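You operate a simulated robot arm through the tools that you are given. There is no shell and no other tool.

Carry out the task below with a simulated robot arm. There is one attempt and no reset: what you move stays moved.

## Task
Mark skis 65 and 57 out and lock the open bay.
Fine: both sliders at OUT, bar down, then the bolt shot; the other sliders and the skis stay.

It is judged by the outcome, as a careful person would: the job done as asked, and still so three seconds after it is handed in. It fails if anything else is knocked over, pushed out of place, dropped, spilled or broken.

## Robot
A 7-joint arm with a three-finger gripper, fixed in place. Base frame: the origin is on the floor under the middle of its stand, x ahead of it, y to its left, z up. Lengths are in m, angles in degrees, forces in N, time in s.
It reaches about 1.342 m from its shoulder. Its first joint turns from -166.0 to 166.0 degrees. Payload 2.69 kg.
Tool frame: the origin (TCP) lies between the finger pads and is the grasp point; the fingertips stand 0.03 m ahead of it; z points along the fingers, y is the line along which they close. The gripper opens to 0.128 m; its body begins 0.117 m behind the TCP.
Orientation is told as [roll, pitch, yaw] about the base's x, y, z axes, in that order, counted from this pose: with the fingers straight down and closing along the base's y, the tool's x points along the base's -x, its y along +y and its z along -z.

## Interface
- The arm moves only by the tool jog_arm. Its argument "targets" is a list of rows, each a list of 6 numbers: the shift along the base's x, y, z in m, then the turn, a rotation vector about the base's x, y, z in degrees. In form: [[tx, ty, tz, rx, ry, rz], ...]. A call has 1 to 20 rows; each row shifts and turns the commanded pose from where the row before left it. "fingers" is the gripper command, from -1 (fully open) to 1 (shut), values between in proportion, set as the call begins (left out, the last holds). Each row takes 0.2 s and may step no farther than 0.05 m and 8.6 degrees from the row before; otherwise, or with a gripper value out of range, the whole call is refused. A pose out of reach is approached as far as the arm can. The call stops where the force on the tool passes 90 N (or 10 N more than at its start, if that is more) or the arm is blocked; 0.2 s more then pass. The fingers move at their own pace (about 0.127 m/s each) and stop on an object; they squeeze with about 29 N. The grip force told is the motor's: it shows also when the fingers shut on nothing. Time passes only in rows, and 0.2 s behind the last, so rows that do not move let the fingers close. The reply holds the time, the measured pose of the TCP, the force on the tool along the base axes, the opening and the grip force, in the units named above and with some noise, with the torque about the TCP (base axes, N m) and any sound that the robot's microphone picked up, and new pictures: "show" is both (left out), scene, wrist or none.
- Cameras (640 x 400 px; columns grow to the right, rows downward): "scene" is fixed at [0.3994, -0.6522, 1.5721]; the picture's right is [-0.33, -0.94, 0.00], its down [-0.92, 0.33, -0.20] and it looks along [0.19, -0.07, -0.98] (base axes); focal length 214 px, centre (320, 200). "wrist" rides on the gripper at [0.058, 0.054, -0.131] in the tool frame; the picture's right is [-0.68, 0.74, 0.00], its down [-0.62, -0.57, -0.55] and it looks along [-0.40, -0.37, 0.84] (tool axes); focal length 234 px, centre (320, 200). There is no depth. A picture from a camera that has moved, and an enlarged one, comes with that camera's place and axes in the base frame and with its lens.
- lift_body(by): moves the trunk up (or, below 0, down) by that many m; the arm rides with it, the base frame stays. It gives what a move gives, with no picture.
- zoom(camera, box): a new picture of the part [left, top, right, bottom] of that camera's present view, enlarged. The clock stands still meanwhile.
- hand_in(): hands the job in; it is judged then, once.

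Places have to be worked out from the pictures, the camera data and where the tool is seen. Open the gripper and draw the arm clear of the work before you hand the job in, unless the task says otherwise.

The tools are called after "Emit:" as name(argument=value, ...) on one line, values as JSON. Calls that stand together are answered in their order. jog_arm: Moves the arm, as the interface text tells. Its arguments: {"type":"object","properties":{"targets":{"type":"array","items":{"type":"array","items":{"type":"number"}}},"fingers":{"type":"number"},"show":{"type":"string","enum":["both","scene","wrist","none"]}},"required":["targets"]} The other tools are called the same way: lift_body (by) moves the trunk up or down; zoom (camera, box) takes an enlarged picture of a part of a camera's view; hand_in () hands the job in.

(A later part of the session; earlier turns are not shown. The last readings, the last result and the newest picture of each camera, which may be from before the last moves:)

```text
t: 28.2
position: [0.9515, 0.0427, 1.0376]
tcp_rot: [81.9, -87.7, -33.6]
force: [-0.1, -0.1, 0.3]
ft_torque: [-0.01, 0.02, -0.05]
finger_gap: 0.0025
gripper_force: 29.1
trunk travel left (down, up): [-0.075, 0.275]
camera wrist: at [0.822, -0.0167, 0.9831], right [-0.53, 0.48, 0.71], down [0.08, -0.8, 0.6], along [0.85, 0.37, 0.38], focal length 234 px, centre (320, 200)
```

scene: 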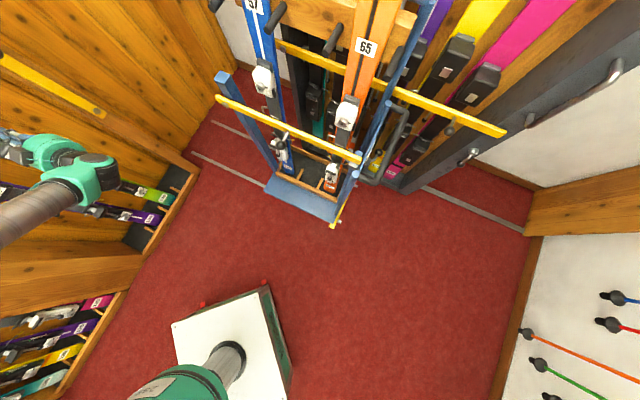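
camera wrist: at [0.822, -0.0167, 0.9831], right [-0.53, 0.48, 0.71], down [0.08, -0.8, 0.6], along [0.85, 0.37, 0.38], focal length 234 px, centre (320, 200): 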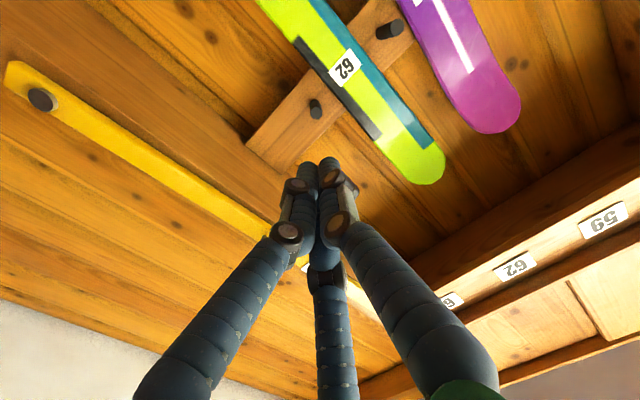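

The bar's knob is hidden behind the left finger here. I enlarge the bar to measure its line, then I'll shift the camera to see the knob.

Emit:
zoom(camera="wrist", box=[0, 50, 320, 250])

Emit:
jog_arm(targets=[[-0.03, 0.03, -0.03, 0, 0, 0], [-0.03, 0.03, -0.03, 0, 0, 0], [-0.03, 0.03, 0, 0, 0, 0]], show="wrist")

```text
2.00 times, centred on (160, 150) of wrist
camera zoom: at [0.822, -0.0167, 0.9831], right [-0.53, 0.48, 0.71], down [0.08, -0.8, 0.6], along [0.85, 0.37, 0.38], focal length 468 px, centre (640, 300)
```

zoom: 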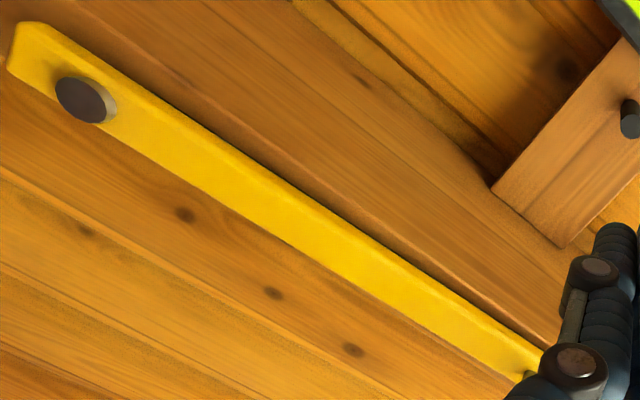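

```text
refused: row 1 steps farther than a row can; nothing moved
```

The bar is practically upright at u≈0.82. My shift was too long per row; I repeat it with smaller rows.

Emit:
jog_arm(targets=[[-0.025, 0.025, 0, 0, 0, 0], [-0.025, 0.025, 0, 0, 0, 0], [-0.025, 0.025, 0, 0, 0, 0], [-0.015, 0.015, 0.03, 0, 0, 0]], show="wrist")

```text
t: 29.2
position: [0.8605, 0.1338, 1.0692]
tcp_rot: [82.2, -87.7, -34.0]
force: [0.5, -0.7, -1.2]
ft_torque: [0.03, -0.09, 0.02]
finger_gap: 0.0019
gripper_force: 29.4
trunk travel left (down, up): [-0.075, 0.275]
camera wrist: at [0.731, 0.0739, 1.0141], right [-0.53, 0.47, 0.71], down [0.08, -0.8, 0.6], along [0.85, 0.37, 0.38], focal length 234 px, centre (320, 200)
```

wrist: 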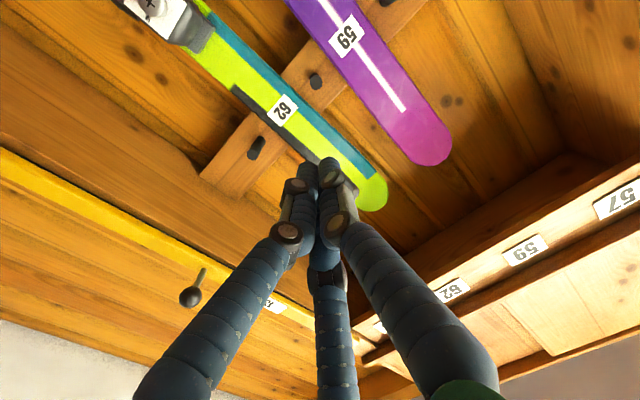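

The bar knob's ball triangulates to u≈0.818, n≈0.809 (about x=1.150, y=-0.006), z≈1.098, its bar face at n≈0.866. I open the fingers and line up in front of it, still clear.

Emit:
jog_arm(targets=[[0.029, -0.032, 0.004, 0, 0, 0], [0.029, -0.032, 0.004, 0, 0, 0], [0.029, -0.032, 0.004, 0, 0, 0], [0.029, -0.032, 0.004, 0, 0, 0], [0.029, -0.032, 0.004, 0, 0, 0], [0.029, -0.032, 0.004, 0, 0, 0], [0.029, -0.032, 0.004, 0, 0, 0]], fingers=-1, show="wrist")

```text
t: 30.8
position: [1.0634, -0.0898, 1.0982]
tcp_rot: [83.1, -87.8, -34.8]
force: [-0.3, 1.2, 0.2]
ft_torque: [0.03, -0.02, -0.08]
finger_gap: 0.128
gripper_force: 0.2
trunk travel left (down, up): [-0.075, 0.275]
camera wrist: at [0.934, -0.1498, 1.0436], right [-0.53, 0.47, 0.71], down [0.08, -0.8, 0.59], along [0.85, 0.37, 0.38], focal length 234 px, centre (320, 200)
```

wrist: 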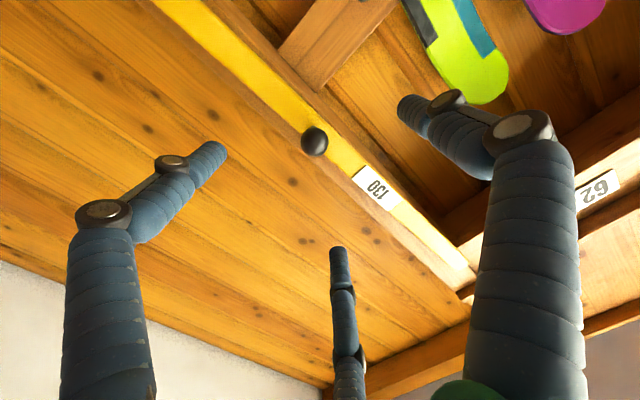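

The ball is dead ahead of the tool at u≈0.818, z≈1.098. I advance straight in 0.12 m with open fingers.

Emit:
jog_arm(targets=[[0.029, 0.0275, 0, 0, 0, 0], [0.029, 0.0275, 0, 0, 0, 0], [0.029, 0.0275, 0, 0, 0, 0]], show="wrist")

```text
t: 31.6
position: [1.1513, -0.0064, 1.0973]
tcp_rot: [83.0, -87.8, -34.8]
force: [0.2, 0.5, 0.5]
ft_torque: [0.02, 0.02, -0.02]
finger_gap: 0.1278
gripper_force: 0.2
trunk travel left (down, up): [-0.075, 0.275]
camera wrist: at [1.0211, -0.0673, 1.0436], right [-0.53, 0.47, 0.71], down [0.08, -0.8, 0.6], along [0.85, 0.37, 0.38], focal length 234 px, centre (320, 200)
```

wrist: 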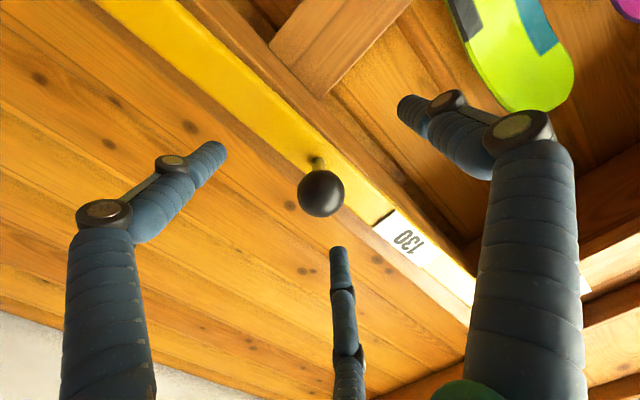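

The ball sits right at the grasp point. I close the fingers on it.

Emit:
jog_arm(targets=[[0, 0, 0, 0, 0, 0], [0, 0, 0, 0, 0, 0], [0, 0, 0, 0, 0, 0], [0, 0, 0, 0, 0, 0]], fingers=1, show="wrist")

```text
t: 32.6
position: [1.1516, -0.0076, 1.0989]
tcp_rot: [83.6, -87.8, -35.4]
force: [5.8, 2.0, 3.6]
ft_torque: [-0.05, -0.12, -0.05]
finger_gap: 0.03
gripper_force: 45.1
trunk travel left (down, up): [-0.075, 0.275]
camera wrist: at [1.0214, -0.0668, 1.0448], right [-0.53, 0.48, 0.7], down [0.08, -0.8, 0.6], along [0.85, 0.37, 0.39], focal length 234 px, centre (320, 200)
```

wrist: 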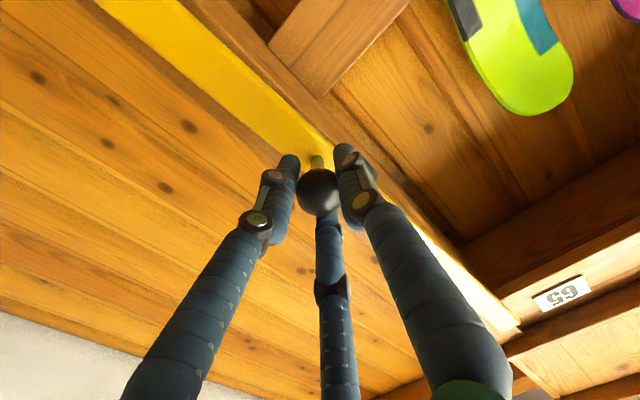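

The knob is held (gap 0.030). I start swinging the bar to the left along an arc about its pivot (u≈0.827, z≈0.784), about 10 degrees first, to feel the forces.

Emit:
jog_arm(targets=[[-0.0097, 0.0097, -0.0007, 0, 0, 0], [-0.0097, 0.0097, -0.0011, 0, 0, 0], [-0.0096, 0.0096, -0.0019, 0, 0, 0], [-0.0096, 0.0096, -0.0024, 0, 0, 0]], show="wrist")

```text
t: 33.6
position: [1.1122, 0.0316, 1.0937]
tcp_rot: [81.6, -87.7, -33.2]
force: [5.7, 3.3, 1.7]
ft_torque: [-0.44, 0.1, 0.03]
finger_gap: 0.0297
gripper_force: 45.3
trunk travel left (down, up): [-0.075, 0.275]
camera wrist: at [0.9824, -0.0286, 1.038], right [-0.53, 0.48, 0.71], down [0.08, -0.8, 0.6], along [0.85, 0.37, 0.38], focal length 234 px, centre (320, 200)
```

wrist: 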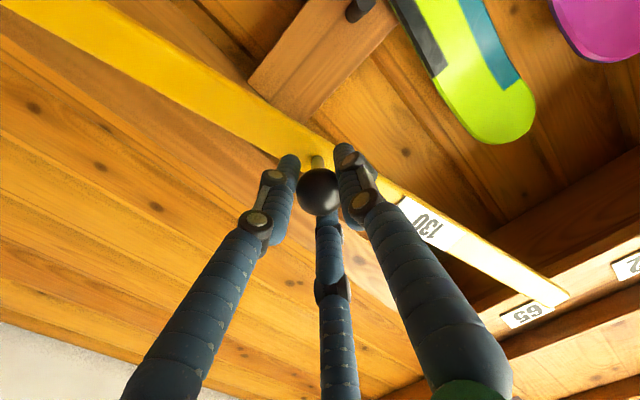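

The bar follows with little force. I continue the arc to about 31 degrees.

Emit:
jog_arm(targets=[[-0.0094, 0.0094, -0.003, 0, 0, 0], [-0.0094, 0.0094, -0.0036, 0, 0, 0], [-0.0092, 0.0092, -0.0042, 0, 0, 0], [-0.0092, 0.0092, -0.0047, 0, 0, 0], [-0.0089, 0.0089, -0.0053, 0, 0, 0], [-0.0089, 0.0089, -0.0058, 0, 0, 0], [-0.0085, 0.0085, -0.0064, 0, 0, 0], [-0.0085, 0.0085, -0.0069, 0, 0, 0]], show="wrist")

```text
t: 35.4
position: [1.0405, 0.1024, 1.0488]
tcp_rot: [80.3, -87.6, -32.2]
force: [12.0, -2.2, -13.7]
ft_torque: [-0.28, 0.02, -0.13]
finger_gap: 0.0301
gripper_force: 45.5
trunk travel left (down, up): [-0.075, 0.275]
camera wrist: at [0.9101, 0.0426, 0.9949], right [-0.52, 0.48, 0.71], down [0.08, -0.8, 0.6], along [0.85, 0.37, 0.38], focal length 234 px, centre (320, 200)
```

wrist: 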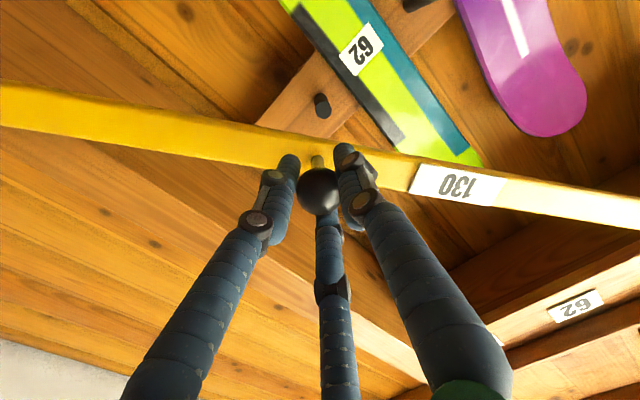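

A radial pull of ~17 N shows my arc is a few mm too wide; refitting gives the pivot at u≈0.835, z≈0.784, r≈0.3155. I correct and go on to about 53 degrees.

Emit:
jog_arm(targets=[[-0.0079, 0.0079, -0.0101, 0, 0, 0], [-0.0079, 0.0079, -0.0102, 0, 0, 0], [-0.0074, 0.0074, -0.009, 0, 0, 0], [-0.0074, 0.0074, -0.009, 0, 0, 0], [-0.0068, 0.0068, -0.0098, 0, 0, 0], [-0.0068, 0.0068, -0.0098, 0, 0, 0], [-0.0062, 0.0062, -0.0106, 0, 0, 0], [-0.0062, 0.0062, -0.0106, 0, 0, 0]], show="wrist")

```text
t: 37.2
position: [0.9832, 0.1579, 0.9707]
tcp_rot: [82.1, -87.6, -34.1]
force: [2.2, -13.4, -8.5]
ft_torque: [-0.18, -0.16, -0.16]
finger_gap: 0.0298
gripper_force: 44.9
trunk travel left (down, up): [-0.075, 0.275]
camera wrist: at [0.8536, 0.0989, 0.9161], right [-0.52, 0.48, 0.71], down [0.08, -0.8, 0.59], along [0.85, 0.37, 0.38], focal length 234 px, centre (320, 200)
```

wrist: 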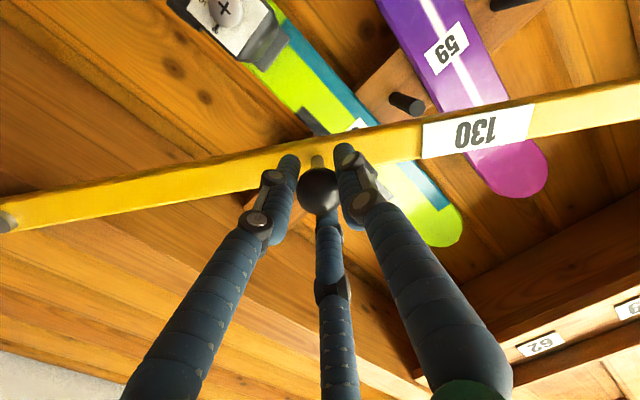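

The bar is now at about 55 degrees; the pivot (seen at left) and three measured points fit pivot u≈0.829, z≈0.80, r≈0.2995. I follow that corrected arc to 75 degrees.

Emit:
jog_arm(targets=[[-0.0048, 0.0048, -0.012, 0, 0, 0], [-0.0048, 0.0048, -0.012, 0, 0, 0], [-0.0042, 0.0042, -0.0116, 0, 0, 0], [-0.0042, 0.0042, -0.0116, 0, 0, 0], [-0.0035, 0.0035, -0.0121, 0, 0, 0], [-0.0035, 0.0035, -0.0121, 0, 0, 0], [-0.0028, 0.0028, -0.0124, 0, 0, 0], [-0.0028, 0.0028, -0.0125, 0, 0, 0]], show="wrist")

```text
t: 39.0
position: [0.953, 0.1897, 0.8732]
tcp_rot: [81.7, -87.7, -33.7]
force: [16.3, 0.5, -6.1]
ft_torque: [-0.05, -0.12, 0.19]
finger_gap: 0.03
gripper_force: 44.8
trunk travel left (down, up): [-0.075, 0.275]
camera wrist: at [0.8229, 0.1297, 0.8204], right [-0.53, 0.47, 0.71], down [0.08, -0.8, 0.6], along [0.85, 0.37, 0.38], focal length 234 px, centre (320, 200)
```

wrist: 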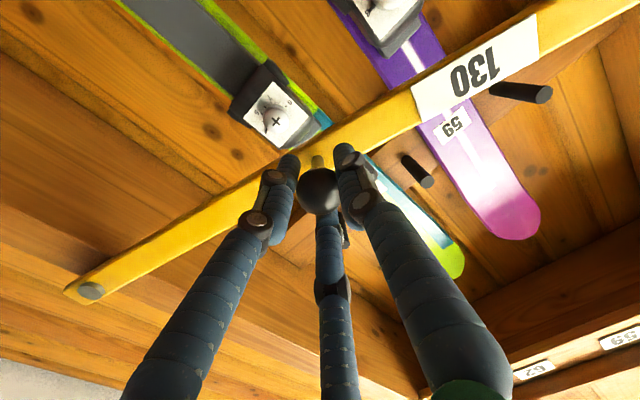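

At 75 degrees, still moving well. I lower to about 85 degrees and look at the rest block end.

Emit:
jog_arm(targets=[[-0.0021, 0.0021, -0.0127, 0, 0, 0], [-0.0021, 0.0021, -0.0128, 0, 0, 0], [-0.0012, 0.0012, -0.013, 0, 0, 0], [-0.0012, 0.0012, -0.013, 0, 0, 0]], show="both")

```text
t: 40.0
position: [0.9462, 0.1951, 0.8245]
tcp_rot: [82.9, -87.7, -34.7]
force: [26.8, -3.9, -3.4]
ft_torque: [-0.05, -0.22, 0.19]
finger_gap: 0.0301
gripper_force: 45.2
trunk travel left (down, up): [-0.075, 0.275]
camera wrist: at [0.8164, 0.1357, 0.7694], right [-0.53, 0.48, 0.71], down [0.08, -0.8, 0.6], along [0.85, 0.37, 0.38], focal length 234 px, centre (320, 200)
```

scene: 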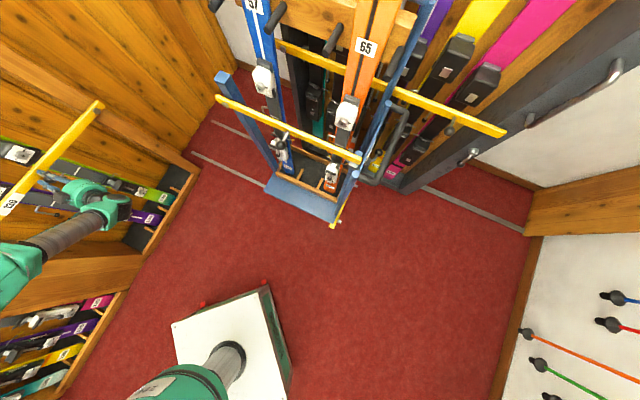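
wrist: 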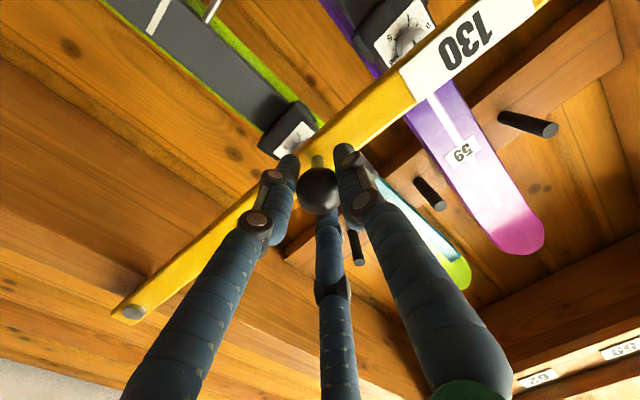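

Around 85 degrees; the tool is pulled toward the pivot (~22 N) and the wall (~16 N), so I ease the command by a few mm that way while lowering 14 mm more.

Emit:
jog_arm(targets=[[0.0035, -0.0007, -0.004, 0, 0, 0], [0, 0, -0.005, 0, 0, 0], [0, 0, -0.005, 0, 0, 0]], show="wrist")

```text
t: 40.8
position: [0.9451, 0.1959, 0.8088]
tcp_rot: [81.5, -87.7, -33.1]
force: [-16.7, -0.9, -0.3]
ft_torque: [-0.06, -0.29, 0.24]
finger_gap: 0.0299
gripper_force: 44.7
trunk travel left (down, up): [-0.075, 0.275]
camera wrist: at [0.8162, 0.1358, 0.7546], right [-0.53, 0.47, 0.71], down [0.08, -0.8, 0.6], along [0.85, 0.37, 0.38], focal length 234 px, centre (320, 200)
```

wrist: 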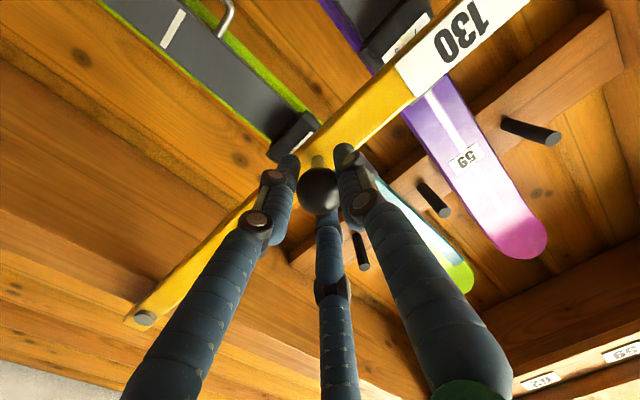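

The bar is within ~2 degrees of level. I ease back half of that correction and lower in small steps, watching for the upward force when the bar meets its rest.

Emit:
jog_arm(targets=[[-0.0014, 0, -0.003, 0, 0, 0], [0, 0, -0.004, 0, 0, 0]], show="none")

```text
t: 41.4
position: [0.9454, 0.1959, 0.8036]
tcp_rot: [82.6, -87.7, -34.3]
force: [-24.2, 0.3, -0.4]
ft_torque: [-0.07, -0.23, 0.21]
finger_gap: 0.0298
gripper_force: 45.5
trunk travel left (down, up): [-0.075, 0.275]
```

Still pushed back in -x, so I relax the command 3 mm that way and lower a further 4 mm.

Emit:
jog_arm(targets=[[-0.003, 0, 0, 0, 0, 0], [0, 0, -0.004, 0, 0, 0]], show="wrist")

```text
t: 42.0
position: [0.9445, 0.1949, 0.8013]
tcp_rot: [85.8, -87.8, -37.6]
force: [2.4, 14.3, 2.4]
ft_torque: [-0.19, -0.58, 0.18]
finger_gap: 0.0299
gripper_force: 45.4
trunk travel left (down, up): [-0.075, 0.275]
camera wrist: at [0.8164, 0.1361, 0.7472], right [-0.53, 0.47, 0.7], down [0.07, -0.8, 0.6], along [0.85, 0.37, 0.39], focal length 234 px, centre (320, 200)
```

wrist: 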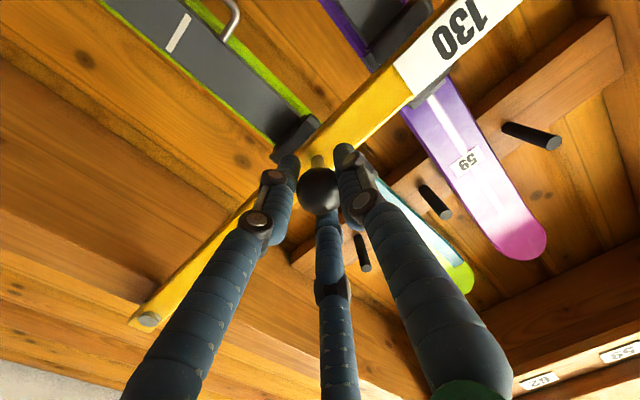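

z≈0.801 with only slight upward force; I lower another 4 mm to test for contact.

Emit:
jog_arm(targets=[[0, -0.001, -0.003, 0, 0, 0], [0, 0, -0.003, 0, 0, 0]], show="wrist")

```text
t: 42.6
position: [0.9448, 0.1959, 0.801]
tcp_rot: [92.3, -88.0, -43.9]
force: [0.8, 27.0, 27.9]
ft_torque: [0.06, 0.09, 0.21]
finger_gap: 0.03
gripper_force: 45.4
trunk travel left (down, up): [-0.075, 0.275]
camera wrist: at [0.8166, 0.1359, 0.7438], right [-0.53, 0.47, 0.7], down [0.07, -0.8, 0.6], along [0.84, 0.37, 0.39], focal length 234 px, centre (320, 200)
```

wrist: 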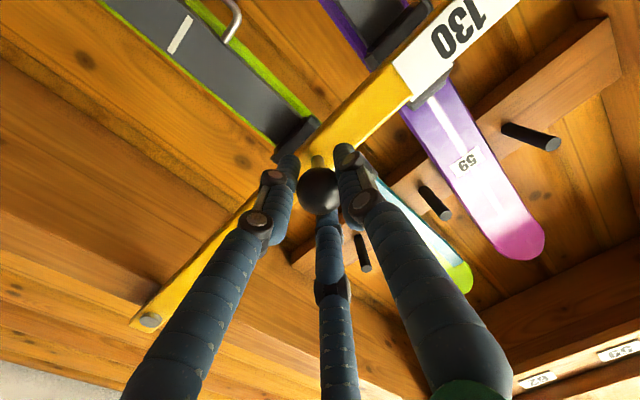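

The upward force jumped to 28 N with z holding at 0.801: the bar is on its rest. I relieve the downward press, open the fingers, and then look before withdrawing.

Emit:
jog_arm(targets=[[0, 0, 0.003, 0, 0, 0], [0, 0, 0.003, 0, 0, 0]], show="none")

Emit:
jog_arm(targets=[[0, 0, 0, 0, 0, 0], [0, 0, 0, 0, 0, 0], [0, 0, 0, 0, 0, 0], [0, 0, 0, 0, 0, 0]], fingers=-1, show="wrist")

```text
t: 43.2
position: [0.946, 0.1954, 0.8009]
tcp_rot: [80.9, -87.7, -32.7]
force: [28.0, 33.5, 9.6]
ft_torque: [-0.1, 0.08, 0.0]
finger_gap: 0.0301
gripper_force: 44.9
trunk travel left (down, up): [-0.075, 0.275]
```

```text
t: 44.2
position: [0.9428, 0.1946, 0.7995]
tcp_rot: [82.6, -87.6, -34.3]
force: [-0.4, -0.4, 0.0]
ft_torque: [0.02, -0.02, 0.01]
finger_gap: 0.1279
gripper_force: 0.1
trunk travel left (down, up): [-0.075, 0.275]
camera wrist: at [0.8146, 0.1349, 0.7452], right [-0.53, 0.48, 0.71], down [0.08, -0.8, 0.6], along [0.85, 0.37, 0.38], focal length 234 px, centre (320, 200)
```

wrist: 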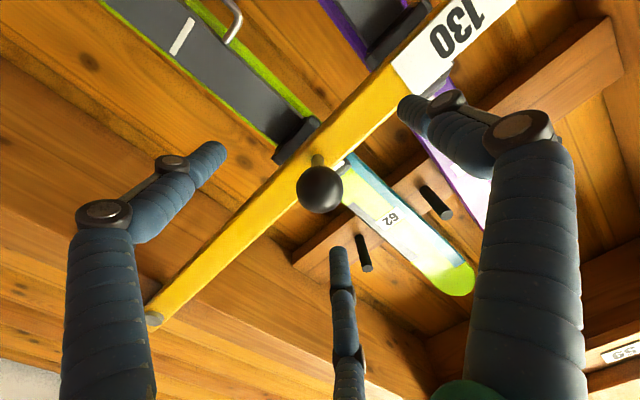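

The bar stays put and the hand is free. I withdraw, close the fingers, and go left to look at the bar's end on the rest and the bolt.

Emit:
jog_arm(targets=[[-0.03, -0.03, 0, 0, 0, 0], [-0.031, -0.031, 0, 0, 0, 0]], show="none")

Emit:
jog_arm(targets=[[-0.031, 0.031, -0.002, 0, 0, 0], [-0.031, 0.031, -0.002, 0, 0, 0], [-0.031, 0.031, -0.002, 0, 0, 0], [-0.031, 0.031, -0.002, 0, 0, 0], [-0.031, 0.031, -0.002, 0, 0, 0], [-0.031, 0.031, -0.002, 0, 0, 0], [-0.031, 0.031, -0.002, 0, 0, 0], [-0.031, 0.031, -0.002, 0, 0, 0]], fingers=1, show="both")

```text
t: 44.8
position: [0.8835, 0.1321, 0.7977]
tcp_rot: [82.5, -87.7, -34.5]
force: [1.0, 1.1, -0.7]
ft_torque: [-0.04, 0.01, -0.01]
finger_gap: 0.1281
gripper_force: 0.1
trunk travel left (down, up): [-0.075, 0.275]
```

```text
t: 46.6
position: [0.6366, 0.3802, 0.7834]
tcp_rot: [83.4, -87.6, -35.0]
force: [0.5, 0.2, 0.4]
ft_torque: [0.04, -0.03, 0.11]
finger_gap: 0.0023
gripper_force: 28.8
trunk travel left (down, up): [-0.075, 0.275]
camera wrist: at [0.5069, 0.3213, 0.7278], right [-0.53, 0.47, 0.71], down [0.08, -0.8, 0.59], along [0.85, 0.37, 0.38], focal length 234 px, centre (320, 200)
```

scene: 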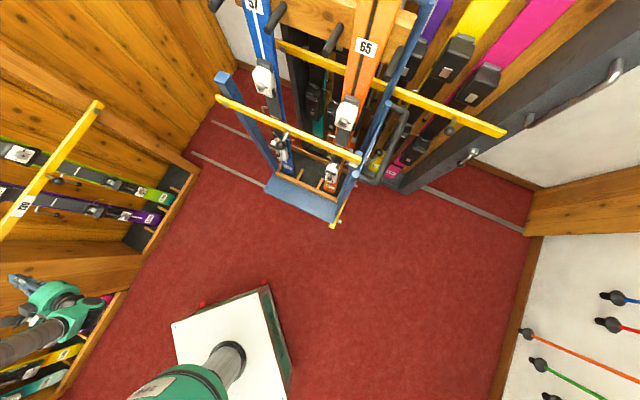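
wrist: 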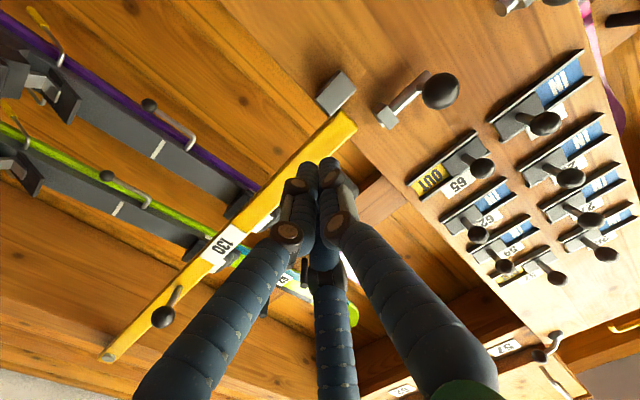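

Emit:
zoom(camera="wrist", box=[290, 50, 490, 175])

Emit:
zoom(camera="wrist", box=[400, 40, 640, 300])

```text
3.20 times, centred on (390, 112) of wrist
camera zoom: at [0.5069, 0.3213, 0.7278], right [-0.53, 0.47, 0.71], down [0.08, -0.8, 0.59], along [0.85, 0.37, 0.38], focal length 749 px, centre (96, 480)
```

zoom: 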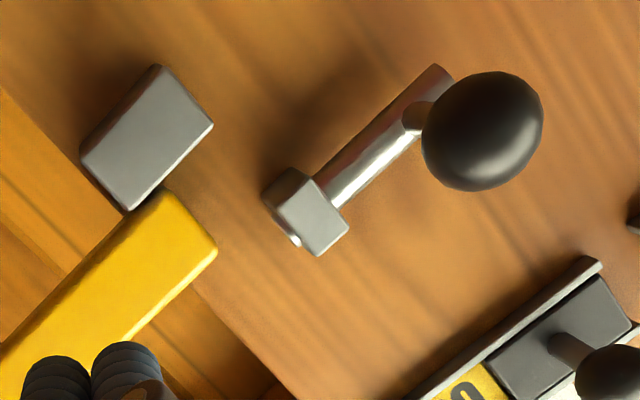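

```text
1.54 times, centred on (520, 170) of wrist
camera zoom: at [0.5069, 0.3213, 0.7278], right [-0.53, 0.47, 0.71], down [0.08, -0.8, 0.59], along [0.85, 0.37, 0.38], focal length 360 px, centre (12, 246)
```

zoom: 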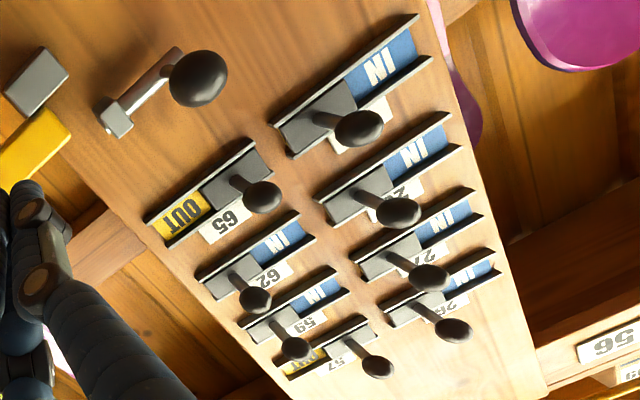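

The bar's end (u≈0.141, z 0.783–0.813) rests on the block just under the bolt's rod line (z≈0.825), and sliders show 65 OUT, 62 IN, 59 IN, 57 OUT. Next I line the shut fingers up in the gap to the left of the bolt's ball (ball at u≈0.064, z≈0.827), between it and the neighbouring bay's bolt knob.

Emit:
jog_arm(targets=[[-0.029, 0.029, 0.011, 0, 0, 0], [-0.029, 0.029, 0.011, 0, 0, 0], [-0.029, 0.029, 0.011, 0, 0, 0], [-0.029, 0.029, 0.011, 0, 0, 0]], show="wrist")

```text
t: 47.6
position: [0.574, 0.4652, 0.847]
tcp_rot: [81.1, -86.3, -30.9]
force: [1.4, 0.5, -0.9]
ft_torque: [0.01, 0.0, 0.0]
finger_gap: 0.0025
gripper_force: 29.3
out of reach, approached as far as the arm can: row 1, 2, 3, 4
trunk travel left (down, up): [-0.075, 0.275]
camera wrist: at [0.4436, 0.4015, 0.7935], right [-0.53, 0.45, 0.72], down [0.12, -0.8, 0.58], along [0.84, 0.39, 0.37], focal length 234 px, centre (320, 200)
```

wrist: 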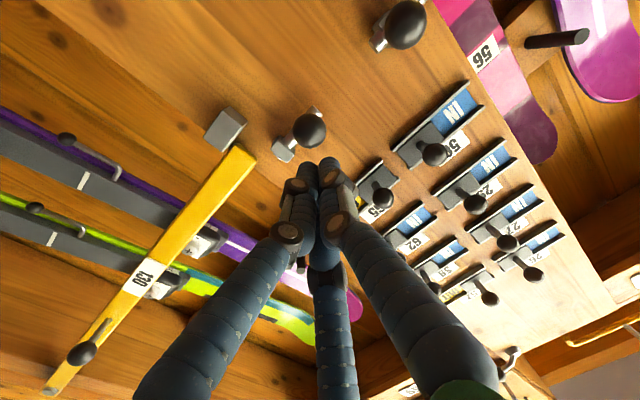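

The arm reached a limit close in at this height, so the hand stopped at u≈0.077. I lower the trunk a further 0.07 m, which gave relief before (tips stay ~3 cm in front of the bolt ball).

Emit:
lift_body(by=-0.07)

```text
t: 48.6
position: [0.5723, 0.4652, 0.7766]
tcp_rot: [82.0, -86.3, -31.9]
force: [0.4, 0.0, 0.1]
ft_torque: [0.02, 0.01, -0.01]
finger_gap: 0.0021
gripper_force: 29.8
trunk travel left (down, up): [-0.005, 0.345]
```

Now I raise to the ball's height and shift left to the gap.

Emit:
jog_arm(targets=[[0, 0, 0.025, 0, 0, 0], [-0.0209, 0.0209, 0.0125, 0, 0, 0], [-0.0209, 0.0209, 0.0125, 0, 0, 0]], show="wrist")

```text
t: 49.5
position: [0.5544, 0.4751, 0.825]
tcp_rot: [79.8, -86.5, -28.1]
force: [0.9, 0.0, 0.9]
ft_torque: [0.04, -0.04, 0.01]
finger_gap: 0.0022
gripper_force: 28.8
out of reach, approached as far as the arm can: row 2, 3
trunk travel left (down, up): [-0.005, 0.345]
camera wrist: at [0.4276, 0.4079, 0.772], right [-0.54, 0.44, 0.72], down [0.14, -0.8, 0.59], along [0.83, 0.41, 0.37], focal length 234 px, centre (320, 200)
```

wrist: 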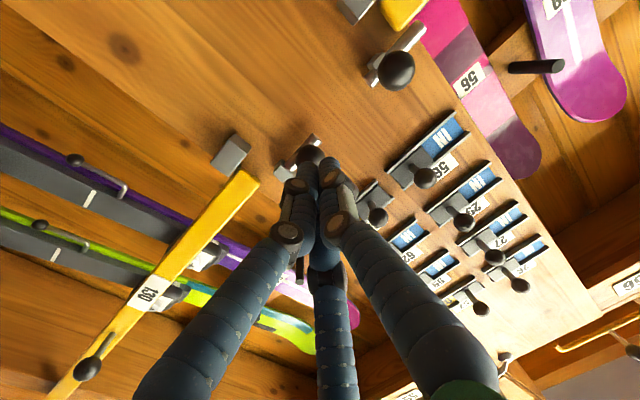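

The arm cannot get further left at this standoff, so instead of pushing from the gap I'll grasp the bolt's ball from the front: I half-open the fingers here and line up with the ball (u≈0.064, z≈0.827).

Emit:
jog_arm(targets=[[0.012, -0.002, 0.001, 0, 0, -2], [0.01, 0.004, 0.001, 0, 0, -2], [0, 0, 0, 0, 0, 0]], fingers=-0.1, show="wrist")

```text
t: 50.2
position: [0.5925, 0.4443, 0.827]
tcp_rot: [79.7, -86.6, -32.0]
force: [-0.9, -0.5, 0.5]
ft_torque: [-0.02, -0.02, -0.02]
finger_gap: 0.0706
gripper_force: 0.2
out of reach, approached as far as the arm can: row 1, 2
trunk travel left (down, up): [-0.005, 0.345]
camera wrist: at [0.462, 0.386, 0.7739], right [-0.51, 0.47, 0.72], down [0.08, -0.81, 0.59], along [0.86, 0.36, 0.37], focal length 234 px, centre (320, 200)
```

wrist: 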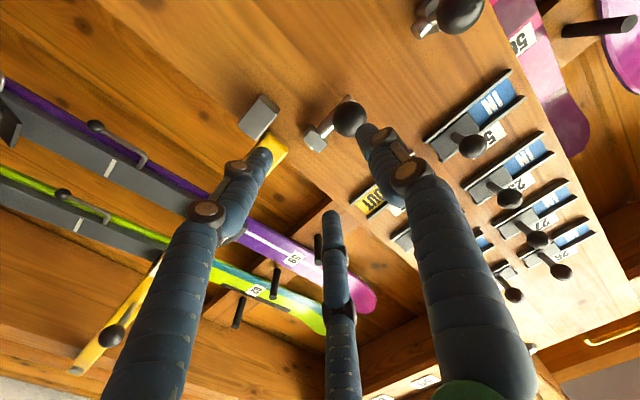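

The limit is tied to the yaw: turned a few degrees more the hand can go further left. I restore +5 degrees of yaw and shift to u≈0.066, with the tips still short of the ball.

Emit:
jog_arm(targets=[[-0.0105, 0.0175, 0, 0, 0, 2.5], [-0.0105, 0.0175, 0, 0, 0, 2.5], [0, 0, 0, 0, 0, 0]], show="wrist")

```text
t: 51.0
position: [0.5736, 0.4775, 0.8278]
tcp_rot: [81.3, -86.3, -30.2]
force: [0.6, 0.5, -0.3]
ft_torque: [0.02, -0.02, 0.02]
finger_gap: 0.0705
gripper_force: 0.0
out of reach, approached as far as the arm can: row 1
trunk travel left (down, up): [-0.005, 0.345]
camera wrist: at [0.4452, 0.4113, 0.7754], right [-0.53, 0.44, 0.72], down [0.13, -0.8, 0.58], along [0.84, 0.41, 0.37], focal length 234 px, centre (320, 200)
```

wrist: 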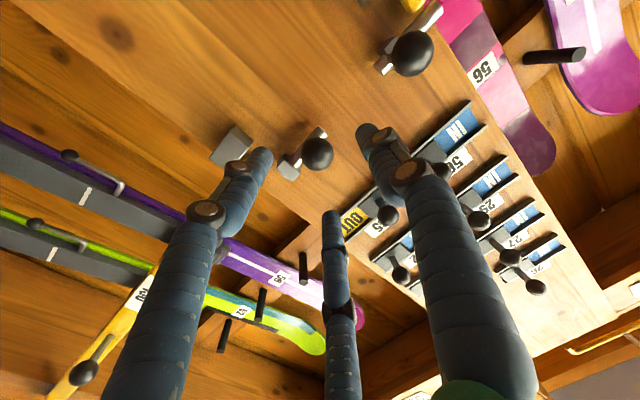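

The ball now sits centred between the half-open fingers. I advance to put it between the pads.

Emit:
jog_arm(targets=[[0.0195, 0.02, 0, 0, 0, 0], [0.0195, 0.02, 0, 0, 0, 0]], show="wrist")

```text
t: 51.6
position: [0.6117, 0.5157, 0.829]
tcp_rot: [81.0, -86.4, -29.8]
force: [-0.2, 0.3, -0.2]
ft_torque: [0.02, -0.01, 0.02]
finger_gap: 0.0703
gripper_force: 0.0
trunk travel left (down, up): [-0.005, 0.345]
camera wrist: at [0.4844, 0.4502, 0.7759], right [-0.53, 0.44, 0.72], down [0.13, -0.8, 0.58], along [0.84, 0.41, 0.37], focal length 234 px, centre (320, 200)
```

wrist: 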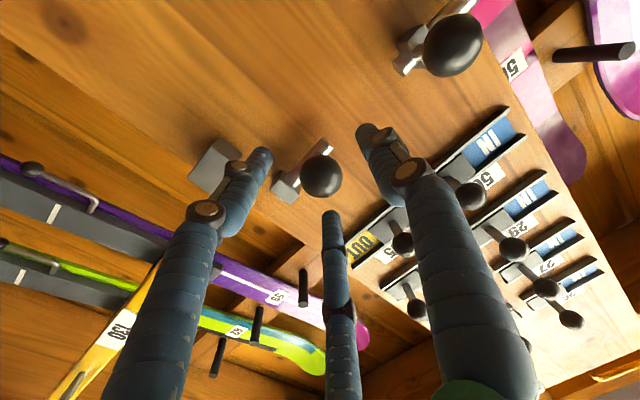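

The ball is between the pads, just ahead of the grasp point. I close the fingers on it.

Emit:
jog_arm(targets=[[0, 0, 0, 0, 0, 0], [0, 0, 0, 0, 0, 0], [0, 0, 0, 0, 0, 0]], fingers=1, show="wrist")

```text
t: 52.5
position: [0.6118, 0.5163, 0.8281]
tcp_rot: [81.7, -86.3, -30.5]
force: [-0.1, 3.7, 0.3]
ft_torque: [0.01, 0.0, 0.24]
finger_gap: 0.0309
gripper_force: 45.0
trunk travel left (down, up): [-0.005, 0.345]
camera wrist: at [0.4845, 0.4503, 0.7763], right [-0.54, 0.44, 0.72], down [0.13, -0.8, 0.58], along [0.83, 0.41, 0.37], focal length 234 px, centre (320, 200)
```

wrist: 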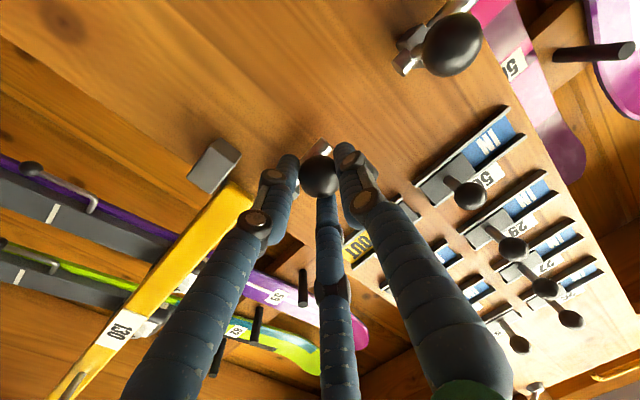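

The bolt ball is held. I slide it right, toward the bar's end, in 5 mm steps.

Emit:
jog_arm(targets=[[0.0035, -0.0035, 0, 0, 0, 0], [0.0035, -0.0035, 0, 0, 0, 0], [0.0035, -0.0035, 0, 0, 0, 0], [0.0035, -0.0035, 0, 0, 0, 0]], show="wrist")

Emit:
zoom(camera="wrist", box=[180, 100, 380, 225])

```text
t: 53.5
position: [0.6271, 0.5014, 0.8299]
tcp_rot: [82.4, -86.2, -31.3]
force: [3.3, 1.9, 3.1]
ft_torque: [0.09, -0.18, 0.29]
finger_gap: 0.0309
gripper_force: 44.9
trunk travel left (down, up): [-0.005, 0.345]
camera wrist: at [0.4989, 0.436, 0.7761], right [-0.54, 0.44, 0.72], down [0.13, -0.8, 0.58], along [0.83, 0.41, 0.37], focal length 234 px, centre (320, 200)
```

wrist: 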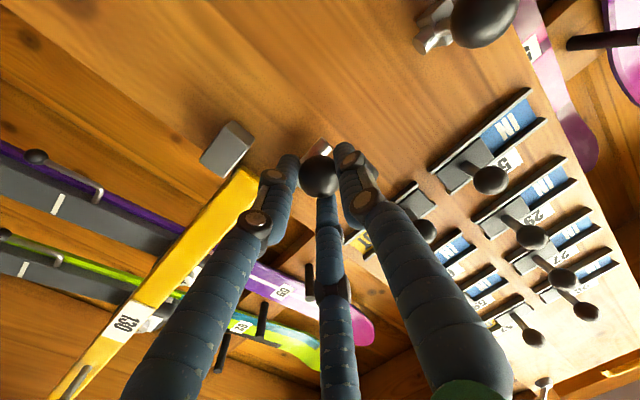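

```text
3.20 times, centred on (280, 162) of wrist
camera zoom: at [0.4989, 0.436, 0.7761], right [-0.54, 0.44, 0.72], down [0.13, -0.8, 0.58], along [0.83, 0.41, 0.37], focal length 749 px, centre (448, 320)
```

zoom: 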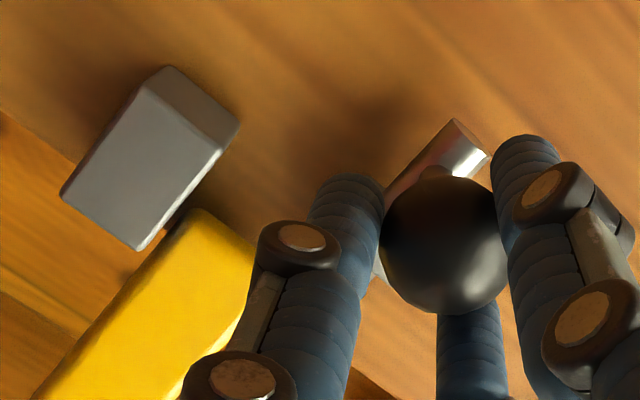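

The bolt slides freely (21 mm so far, little force). I continue until it stops.

Emit:
jog_arm(targets=[[0.0035, -0.0035, 0, 0, 0, 0], [0.0035, -0.0035, 0, 0, 0, 0]], show="none")

```text
t: 54.0
position: [0.6325, 0.4948, 0.8295]
tcp_rot: [82.2, -86.3, -31.1]
force: [4.9, 5.0, 5.6]
ft_torque: [0.07, -0.03, 0.1]
finger_gap: 0.0308
gripper_force: 45.0
trunk travel left (down, up): [-0.005, 0.345]
```

Still free at 30 mm; I go on in small steps.

Emit:
jog_arm(targets=[[0.0025, -0.0025, 0, 0, 0, 0], [0.0025, -0.0025, 0, 0, 0, 0]], show="wrist")

Emit:
zoom(camera="wrist", box=[180, 90, 380, 215])

```text
t: 54.6
position: [0.6379, 0.4894, 0.8287]
tcp_rot: [82.7, -86.3, -31.6]
force: [-0.9, -0.4, 9.2]
ft_torque: [0.13, -0.14, 0.3]
finger_gap: 0.0309
gripper_force: 45.1
trunk travel left (down, up): [-0.005, 0.345]
camera wrist: at [0.5109, 0.4241, 0.7761], right [-0.54, 0.44, 0.72], down [0.13, -0.8, 0.58], along [0.83, 0.4, 0.37], focal length 234 px, centre (320, 200)
```

wrist: 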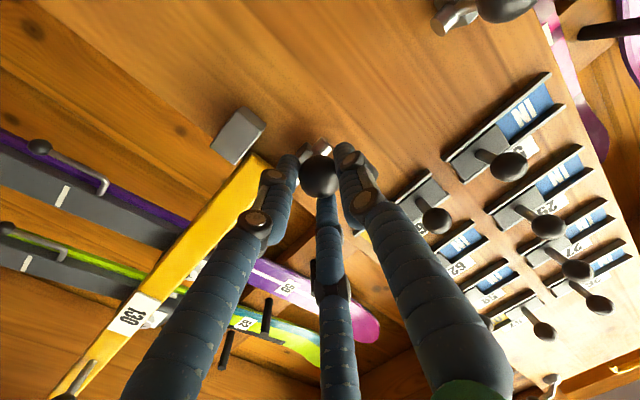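

```text
3.20 times, centred on (280, 152) of wrist
camera zoom: at [0.5109, 0.4241, 0.7761], right [-0.54, 0.44, 0.72], down [0.13, -0.8, 0.58], along [0.83, 0.4, 0.37], focal length 749 px, centre (448, 352)
```

zoom: 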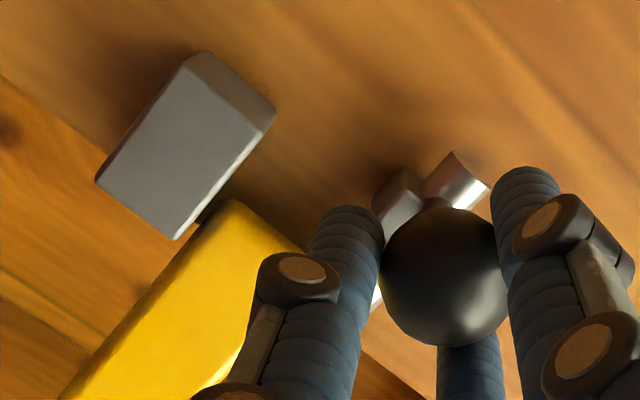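

The bracket is close beside the ball's stem now (≈38 mm moved). I continue in 3 mm steps to find the stop.

Emit:
jog_arm(targets=[[0.0021, -0.0021, 0, 0, 0, 0], [0.0021, -0.0021, 0, 0, 0, 0]], show="none")

```text
t: 55.2
position: [0.6403, 0.4871, 0.8285]
tcp_rot: [82.3, -86.3, -31.0]
force: [-18.5, 19.1, 12.2]
ft_torque: [0.41, -0.23, 0.67]
finger_gap: 0.0307
gripper_force: 44.9
trunk travel left (down, up): [-0.005, 0.345]
```

End stop reached (27 N against), the bolt having travelled ~41 mm. I relax the push by 2 mm, then part the fingers.

Emit:
jog_arm(targets=[[-0.0012, 0.0012, 0, 0, 0, 0]], show="none")

Emit:
jog_arm(targets=[[0, 0, 0, 0, 0, 0], [0, 0, 0, 0, 0, 0]], fingers=-0.1, show="wrist")

Emit:
zoom(camera="wrist", box=[180, 90, 380, 215])

```text
t: 55.6
position: [0.6394, 0.4877, 0.8289]
tcp_rot: [82.4, -86.4, -31.1]
force: [-17.7, 18.3, 12.9]
ft_torque: [0.22, -0.14, 0.84]
finger_gap: 0.0309
gripper_force: 44.8
trunk travel left (down, up): [-0.005, 0.345]
```

```text
t: 56.2
position: [0.6409, 0.4866, 0.8277]
tcp_rot: [81.0, -86.4, -29.9]
force: [-0.1, -0.8, 0.3]
ft_torque: [-0.04, 0.0, 0.02]
finger_gap: 0.0707
gripper_force: 0.0
trunk travel left (down, up): [-0.005, 0.345]
camera wrist: at [0.5138, 0.4212, 0.775], right [-0.53, 0.44, 0.72], down [0.13, -0.8, 0.58], along [0.84, 0.4, 0.37], focal length 234 px, centre (320, 200)
```

wrist: 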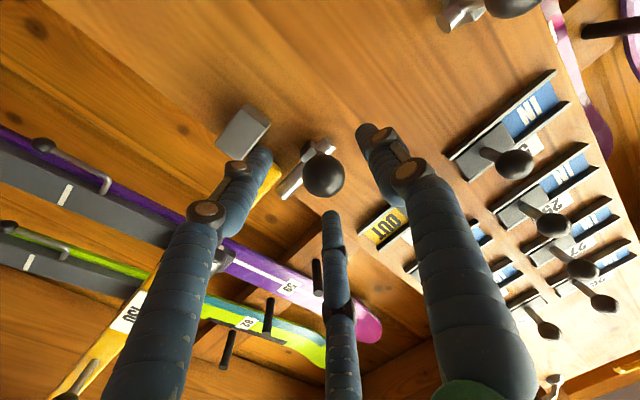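

```text
3.20 times, centred on (280, 152) of wrist
camera zoom: at [0.5138, 0.4212, 0.775], right [-0.53, 0.44, 0.72], down [0.13, -0.8, 0.58], along [0.84, 0.4, 0.37], focal length 749 px, centre (448, 352)
```

zoom: 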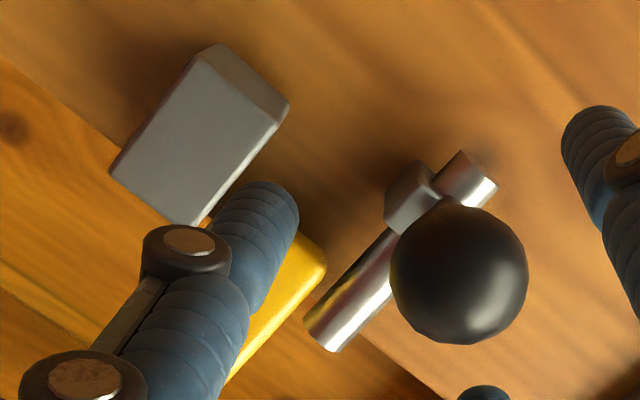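

The rod now protrudes past its bracket, over the top of the bar's end by about 12 mm. I withdraw straight back from the ball.

Emit:
jog_arm(targets=[[-0.02, -0.02, 0, 0, 0, 0], [-0.025, -0.025, 0, 0, 0, 0]], show="wrist")

Emit:
zoom(camera="wrist", box=[200, 60, 400, 185])

```text
t: 56.9
position: [0.5959, 0.4412, 0.8286]
tcp_rot: [81.6, -86.3, -30.3]
force: [1.1, 1.0, 0.9]
ft_torque: [0.06, 0.01, 0.03]
finger_gap: 0.0705
gripper_force: 0.1
trunk travel left (down, up): [-0.005, 0.345]
camera wrist: at [0.4687, 0.3766, 0.7755], right [-0.53, 0.44, 0.72], down [0.13, -0.8, 0.58], along [0.83, 0.41, 0.37], focal length 234 px, centre (320, 200)
```

wrist: 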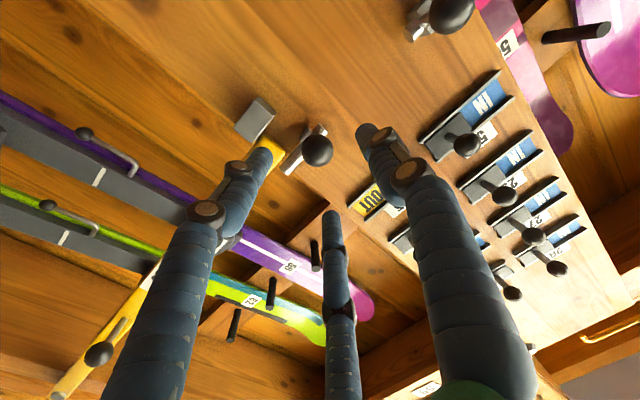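

```text
3.20 times, centred on (300, 122) of wrist
camera zoom: at [0.4687, 0.3766, 0.7755], right [-0.53, 0.44, 0.72], down [0.13, -0.8, 0.58], along [0.83, 0.41, 0.37], focal length 749 px, centre (384, 448)
```

zoom: 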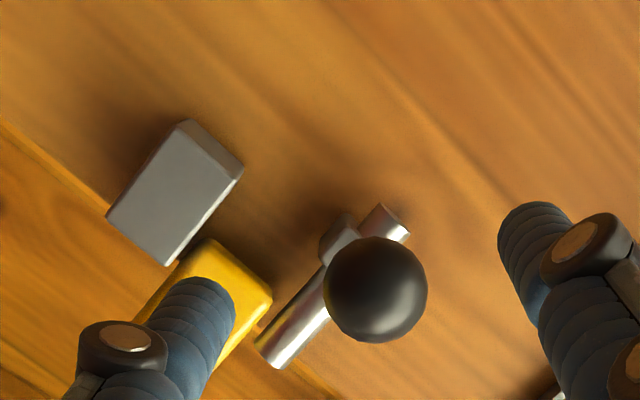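

The bolt lies over the bar end and the hand is clear. I draw back up and to the right to see the whole bay for a final check.

Emit:
jog_arm(targets=[[-0.01, -0.012, 0.01, 0, 0, 0], [0.012, -0.0276, 0.035, 0, 0, 0], [0.012, -0.0276, 0.035, 0, 0, 0], [0.012, -0.0276, 0.035, 0, 0, 0], [0.012, -0.0276, 0.035, 0, 0, 0], [0.012, -0.0276, 0.035, 0, 0, 0], [0.012, -0.0276, 0.035, 0, 0, 0]], show="both")

```text
t: 58.5
position: [0.6568, 0.2667, 1.0475]
tcp_rot: [80.2, -86.3, -29.2]
force: [-0.4, 0.1, -0.5]
ft_torque: [0.04, -0.06, 0.0]
finger_gap: 0.0705
gripper_force: 0.0
trunk travel left (down, up): [-0.005, 0.345]
camera wrist: at [0.5293, 0.2003, 0.995], right [-0.53, 0.44, 0.72], down [0.13, -0.8, 0.58], along [0.84, 0.41, 0.37], focal length 234 px, centre (320, 200)
```

scene: 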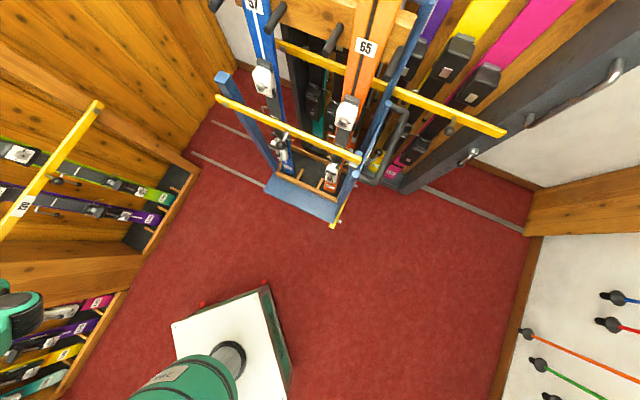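
wrist: 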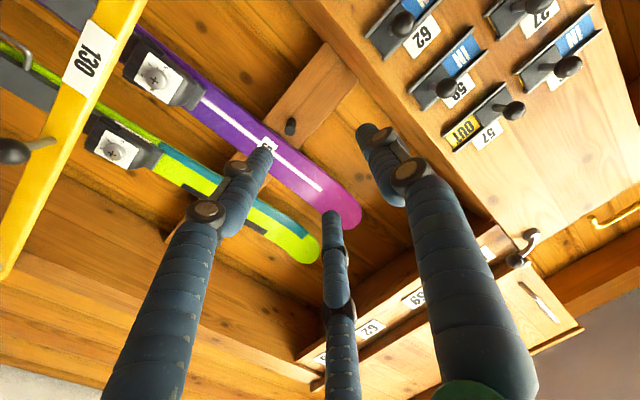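

I tip the tool down to bring the sliders, bolt and bar all into the wrist view, opening the fingers fully and rising a little.

Emit:
jog_arm(targets=[[-0.012, -0.012, 0.03, -5.8, 5.8, 0], [-0.012, -0.012, 0.03, -5.8, 5.8, 0], [-0.012, -0.012, 0.03, -5.8, 5.8, 0], [-0.005, -0.005, 0.03, -5.8, 5.8, 0], [0, 0, 0.03, -5.8, 5.8, 0], [0, 0, 0.03, -5.8, 5.8, 0]], fingers=-1, show="wrist")

```text
t: 59.9
position: [0.6171, 0.2239, 1.2274]
tcp_rot: [9.3, -39.8, 40.4]
force: [0.0, -0.2, 0.1]
ft_torque: [0.06, 0.0, 0.01]
finger_gap: 0.1278
gripper_force: 0.0
trunk travel left (down, up): [-0.005, 0.345]
camera wrist: at [0.4946, 0.1638, 1.2976], right [-0.13, 0.84, 0.52], down [0.56, -0.37, 0.74], along [0.82, 0.39, -0.42], focal length 234 px, centre (320, 200)
```

wrist: 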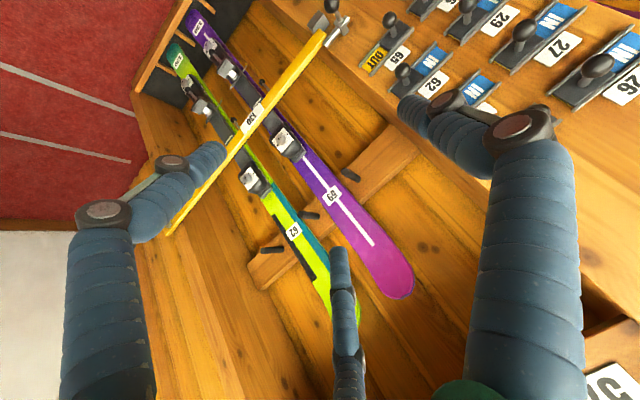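

Emit:
zoom(camera="wrist", box=[280, 0, 400, 75])

Emit:
zoom(camera="wrist", box=[340, 0, 640, 160])

Emit:
zoom(camera="wrist", box=[130, 0, 350, 140])

```text
5.33 times, centred on (340, 38) of wrist
camera zoom: at [0.4946, 0.1638, 1.2976], right [-0.13, 0.84, 0.52], down [0.56, -0.37, 0.74], along [0.82, 0.39, -0.42], focal length 1249 px, centre (213, 1067)
```

zoom: 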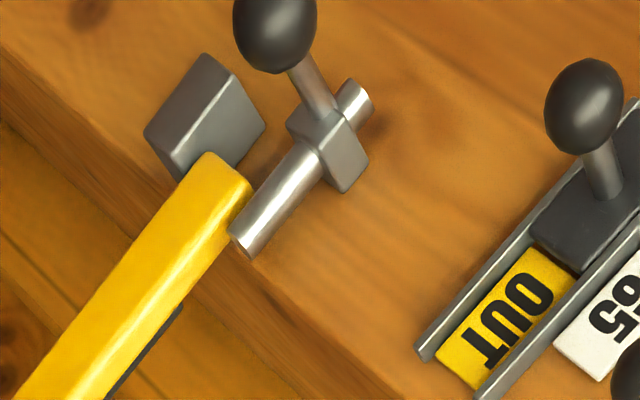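

```text
2.13 times, centred on (490, 80) of wrist
camera zoom: at [0.4946, 0.1638, 1.2976], right [-0.13, 0.84, 0.52], down [0.56, -0.37, 0.74], along [0.82, 0.39, -0.42], focal length 500 px, centre (-43, 456)
```

zoom: 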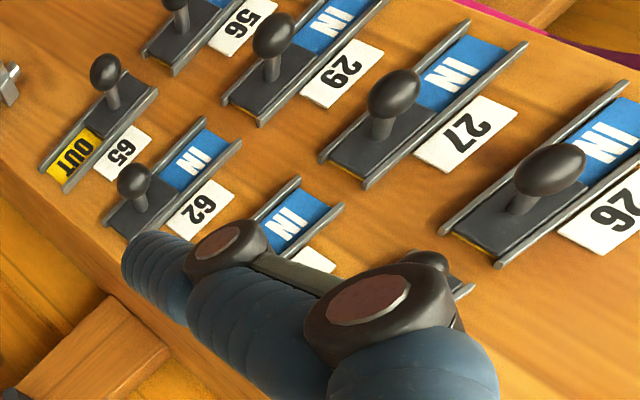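

```text
2.86 times, centred on (240, 70) of wrist
camera zoom: at [0.4946, 0.1638, 1.2976], right [-0.13, 0.84, 0.52], down [0.56, -0.37, 0.74], along [0.82, 0.39, -0.42], focal length 669 px, centre (549, 571)
```

zoom: 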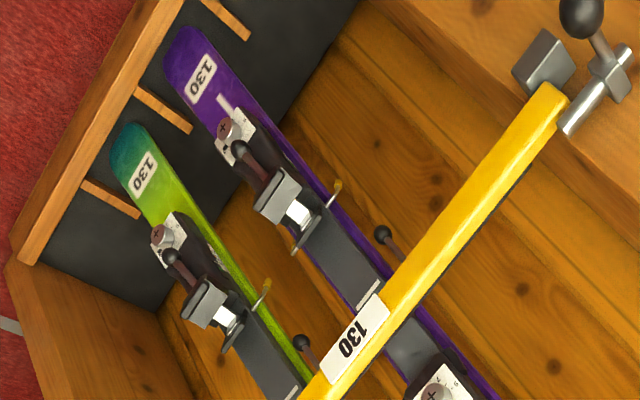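

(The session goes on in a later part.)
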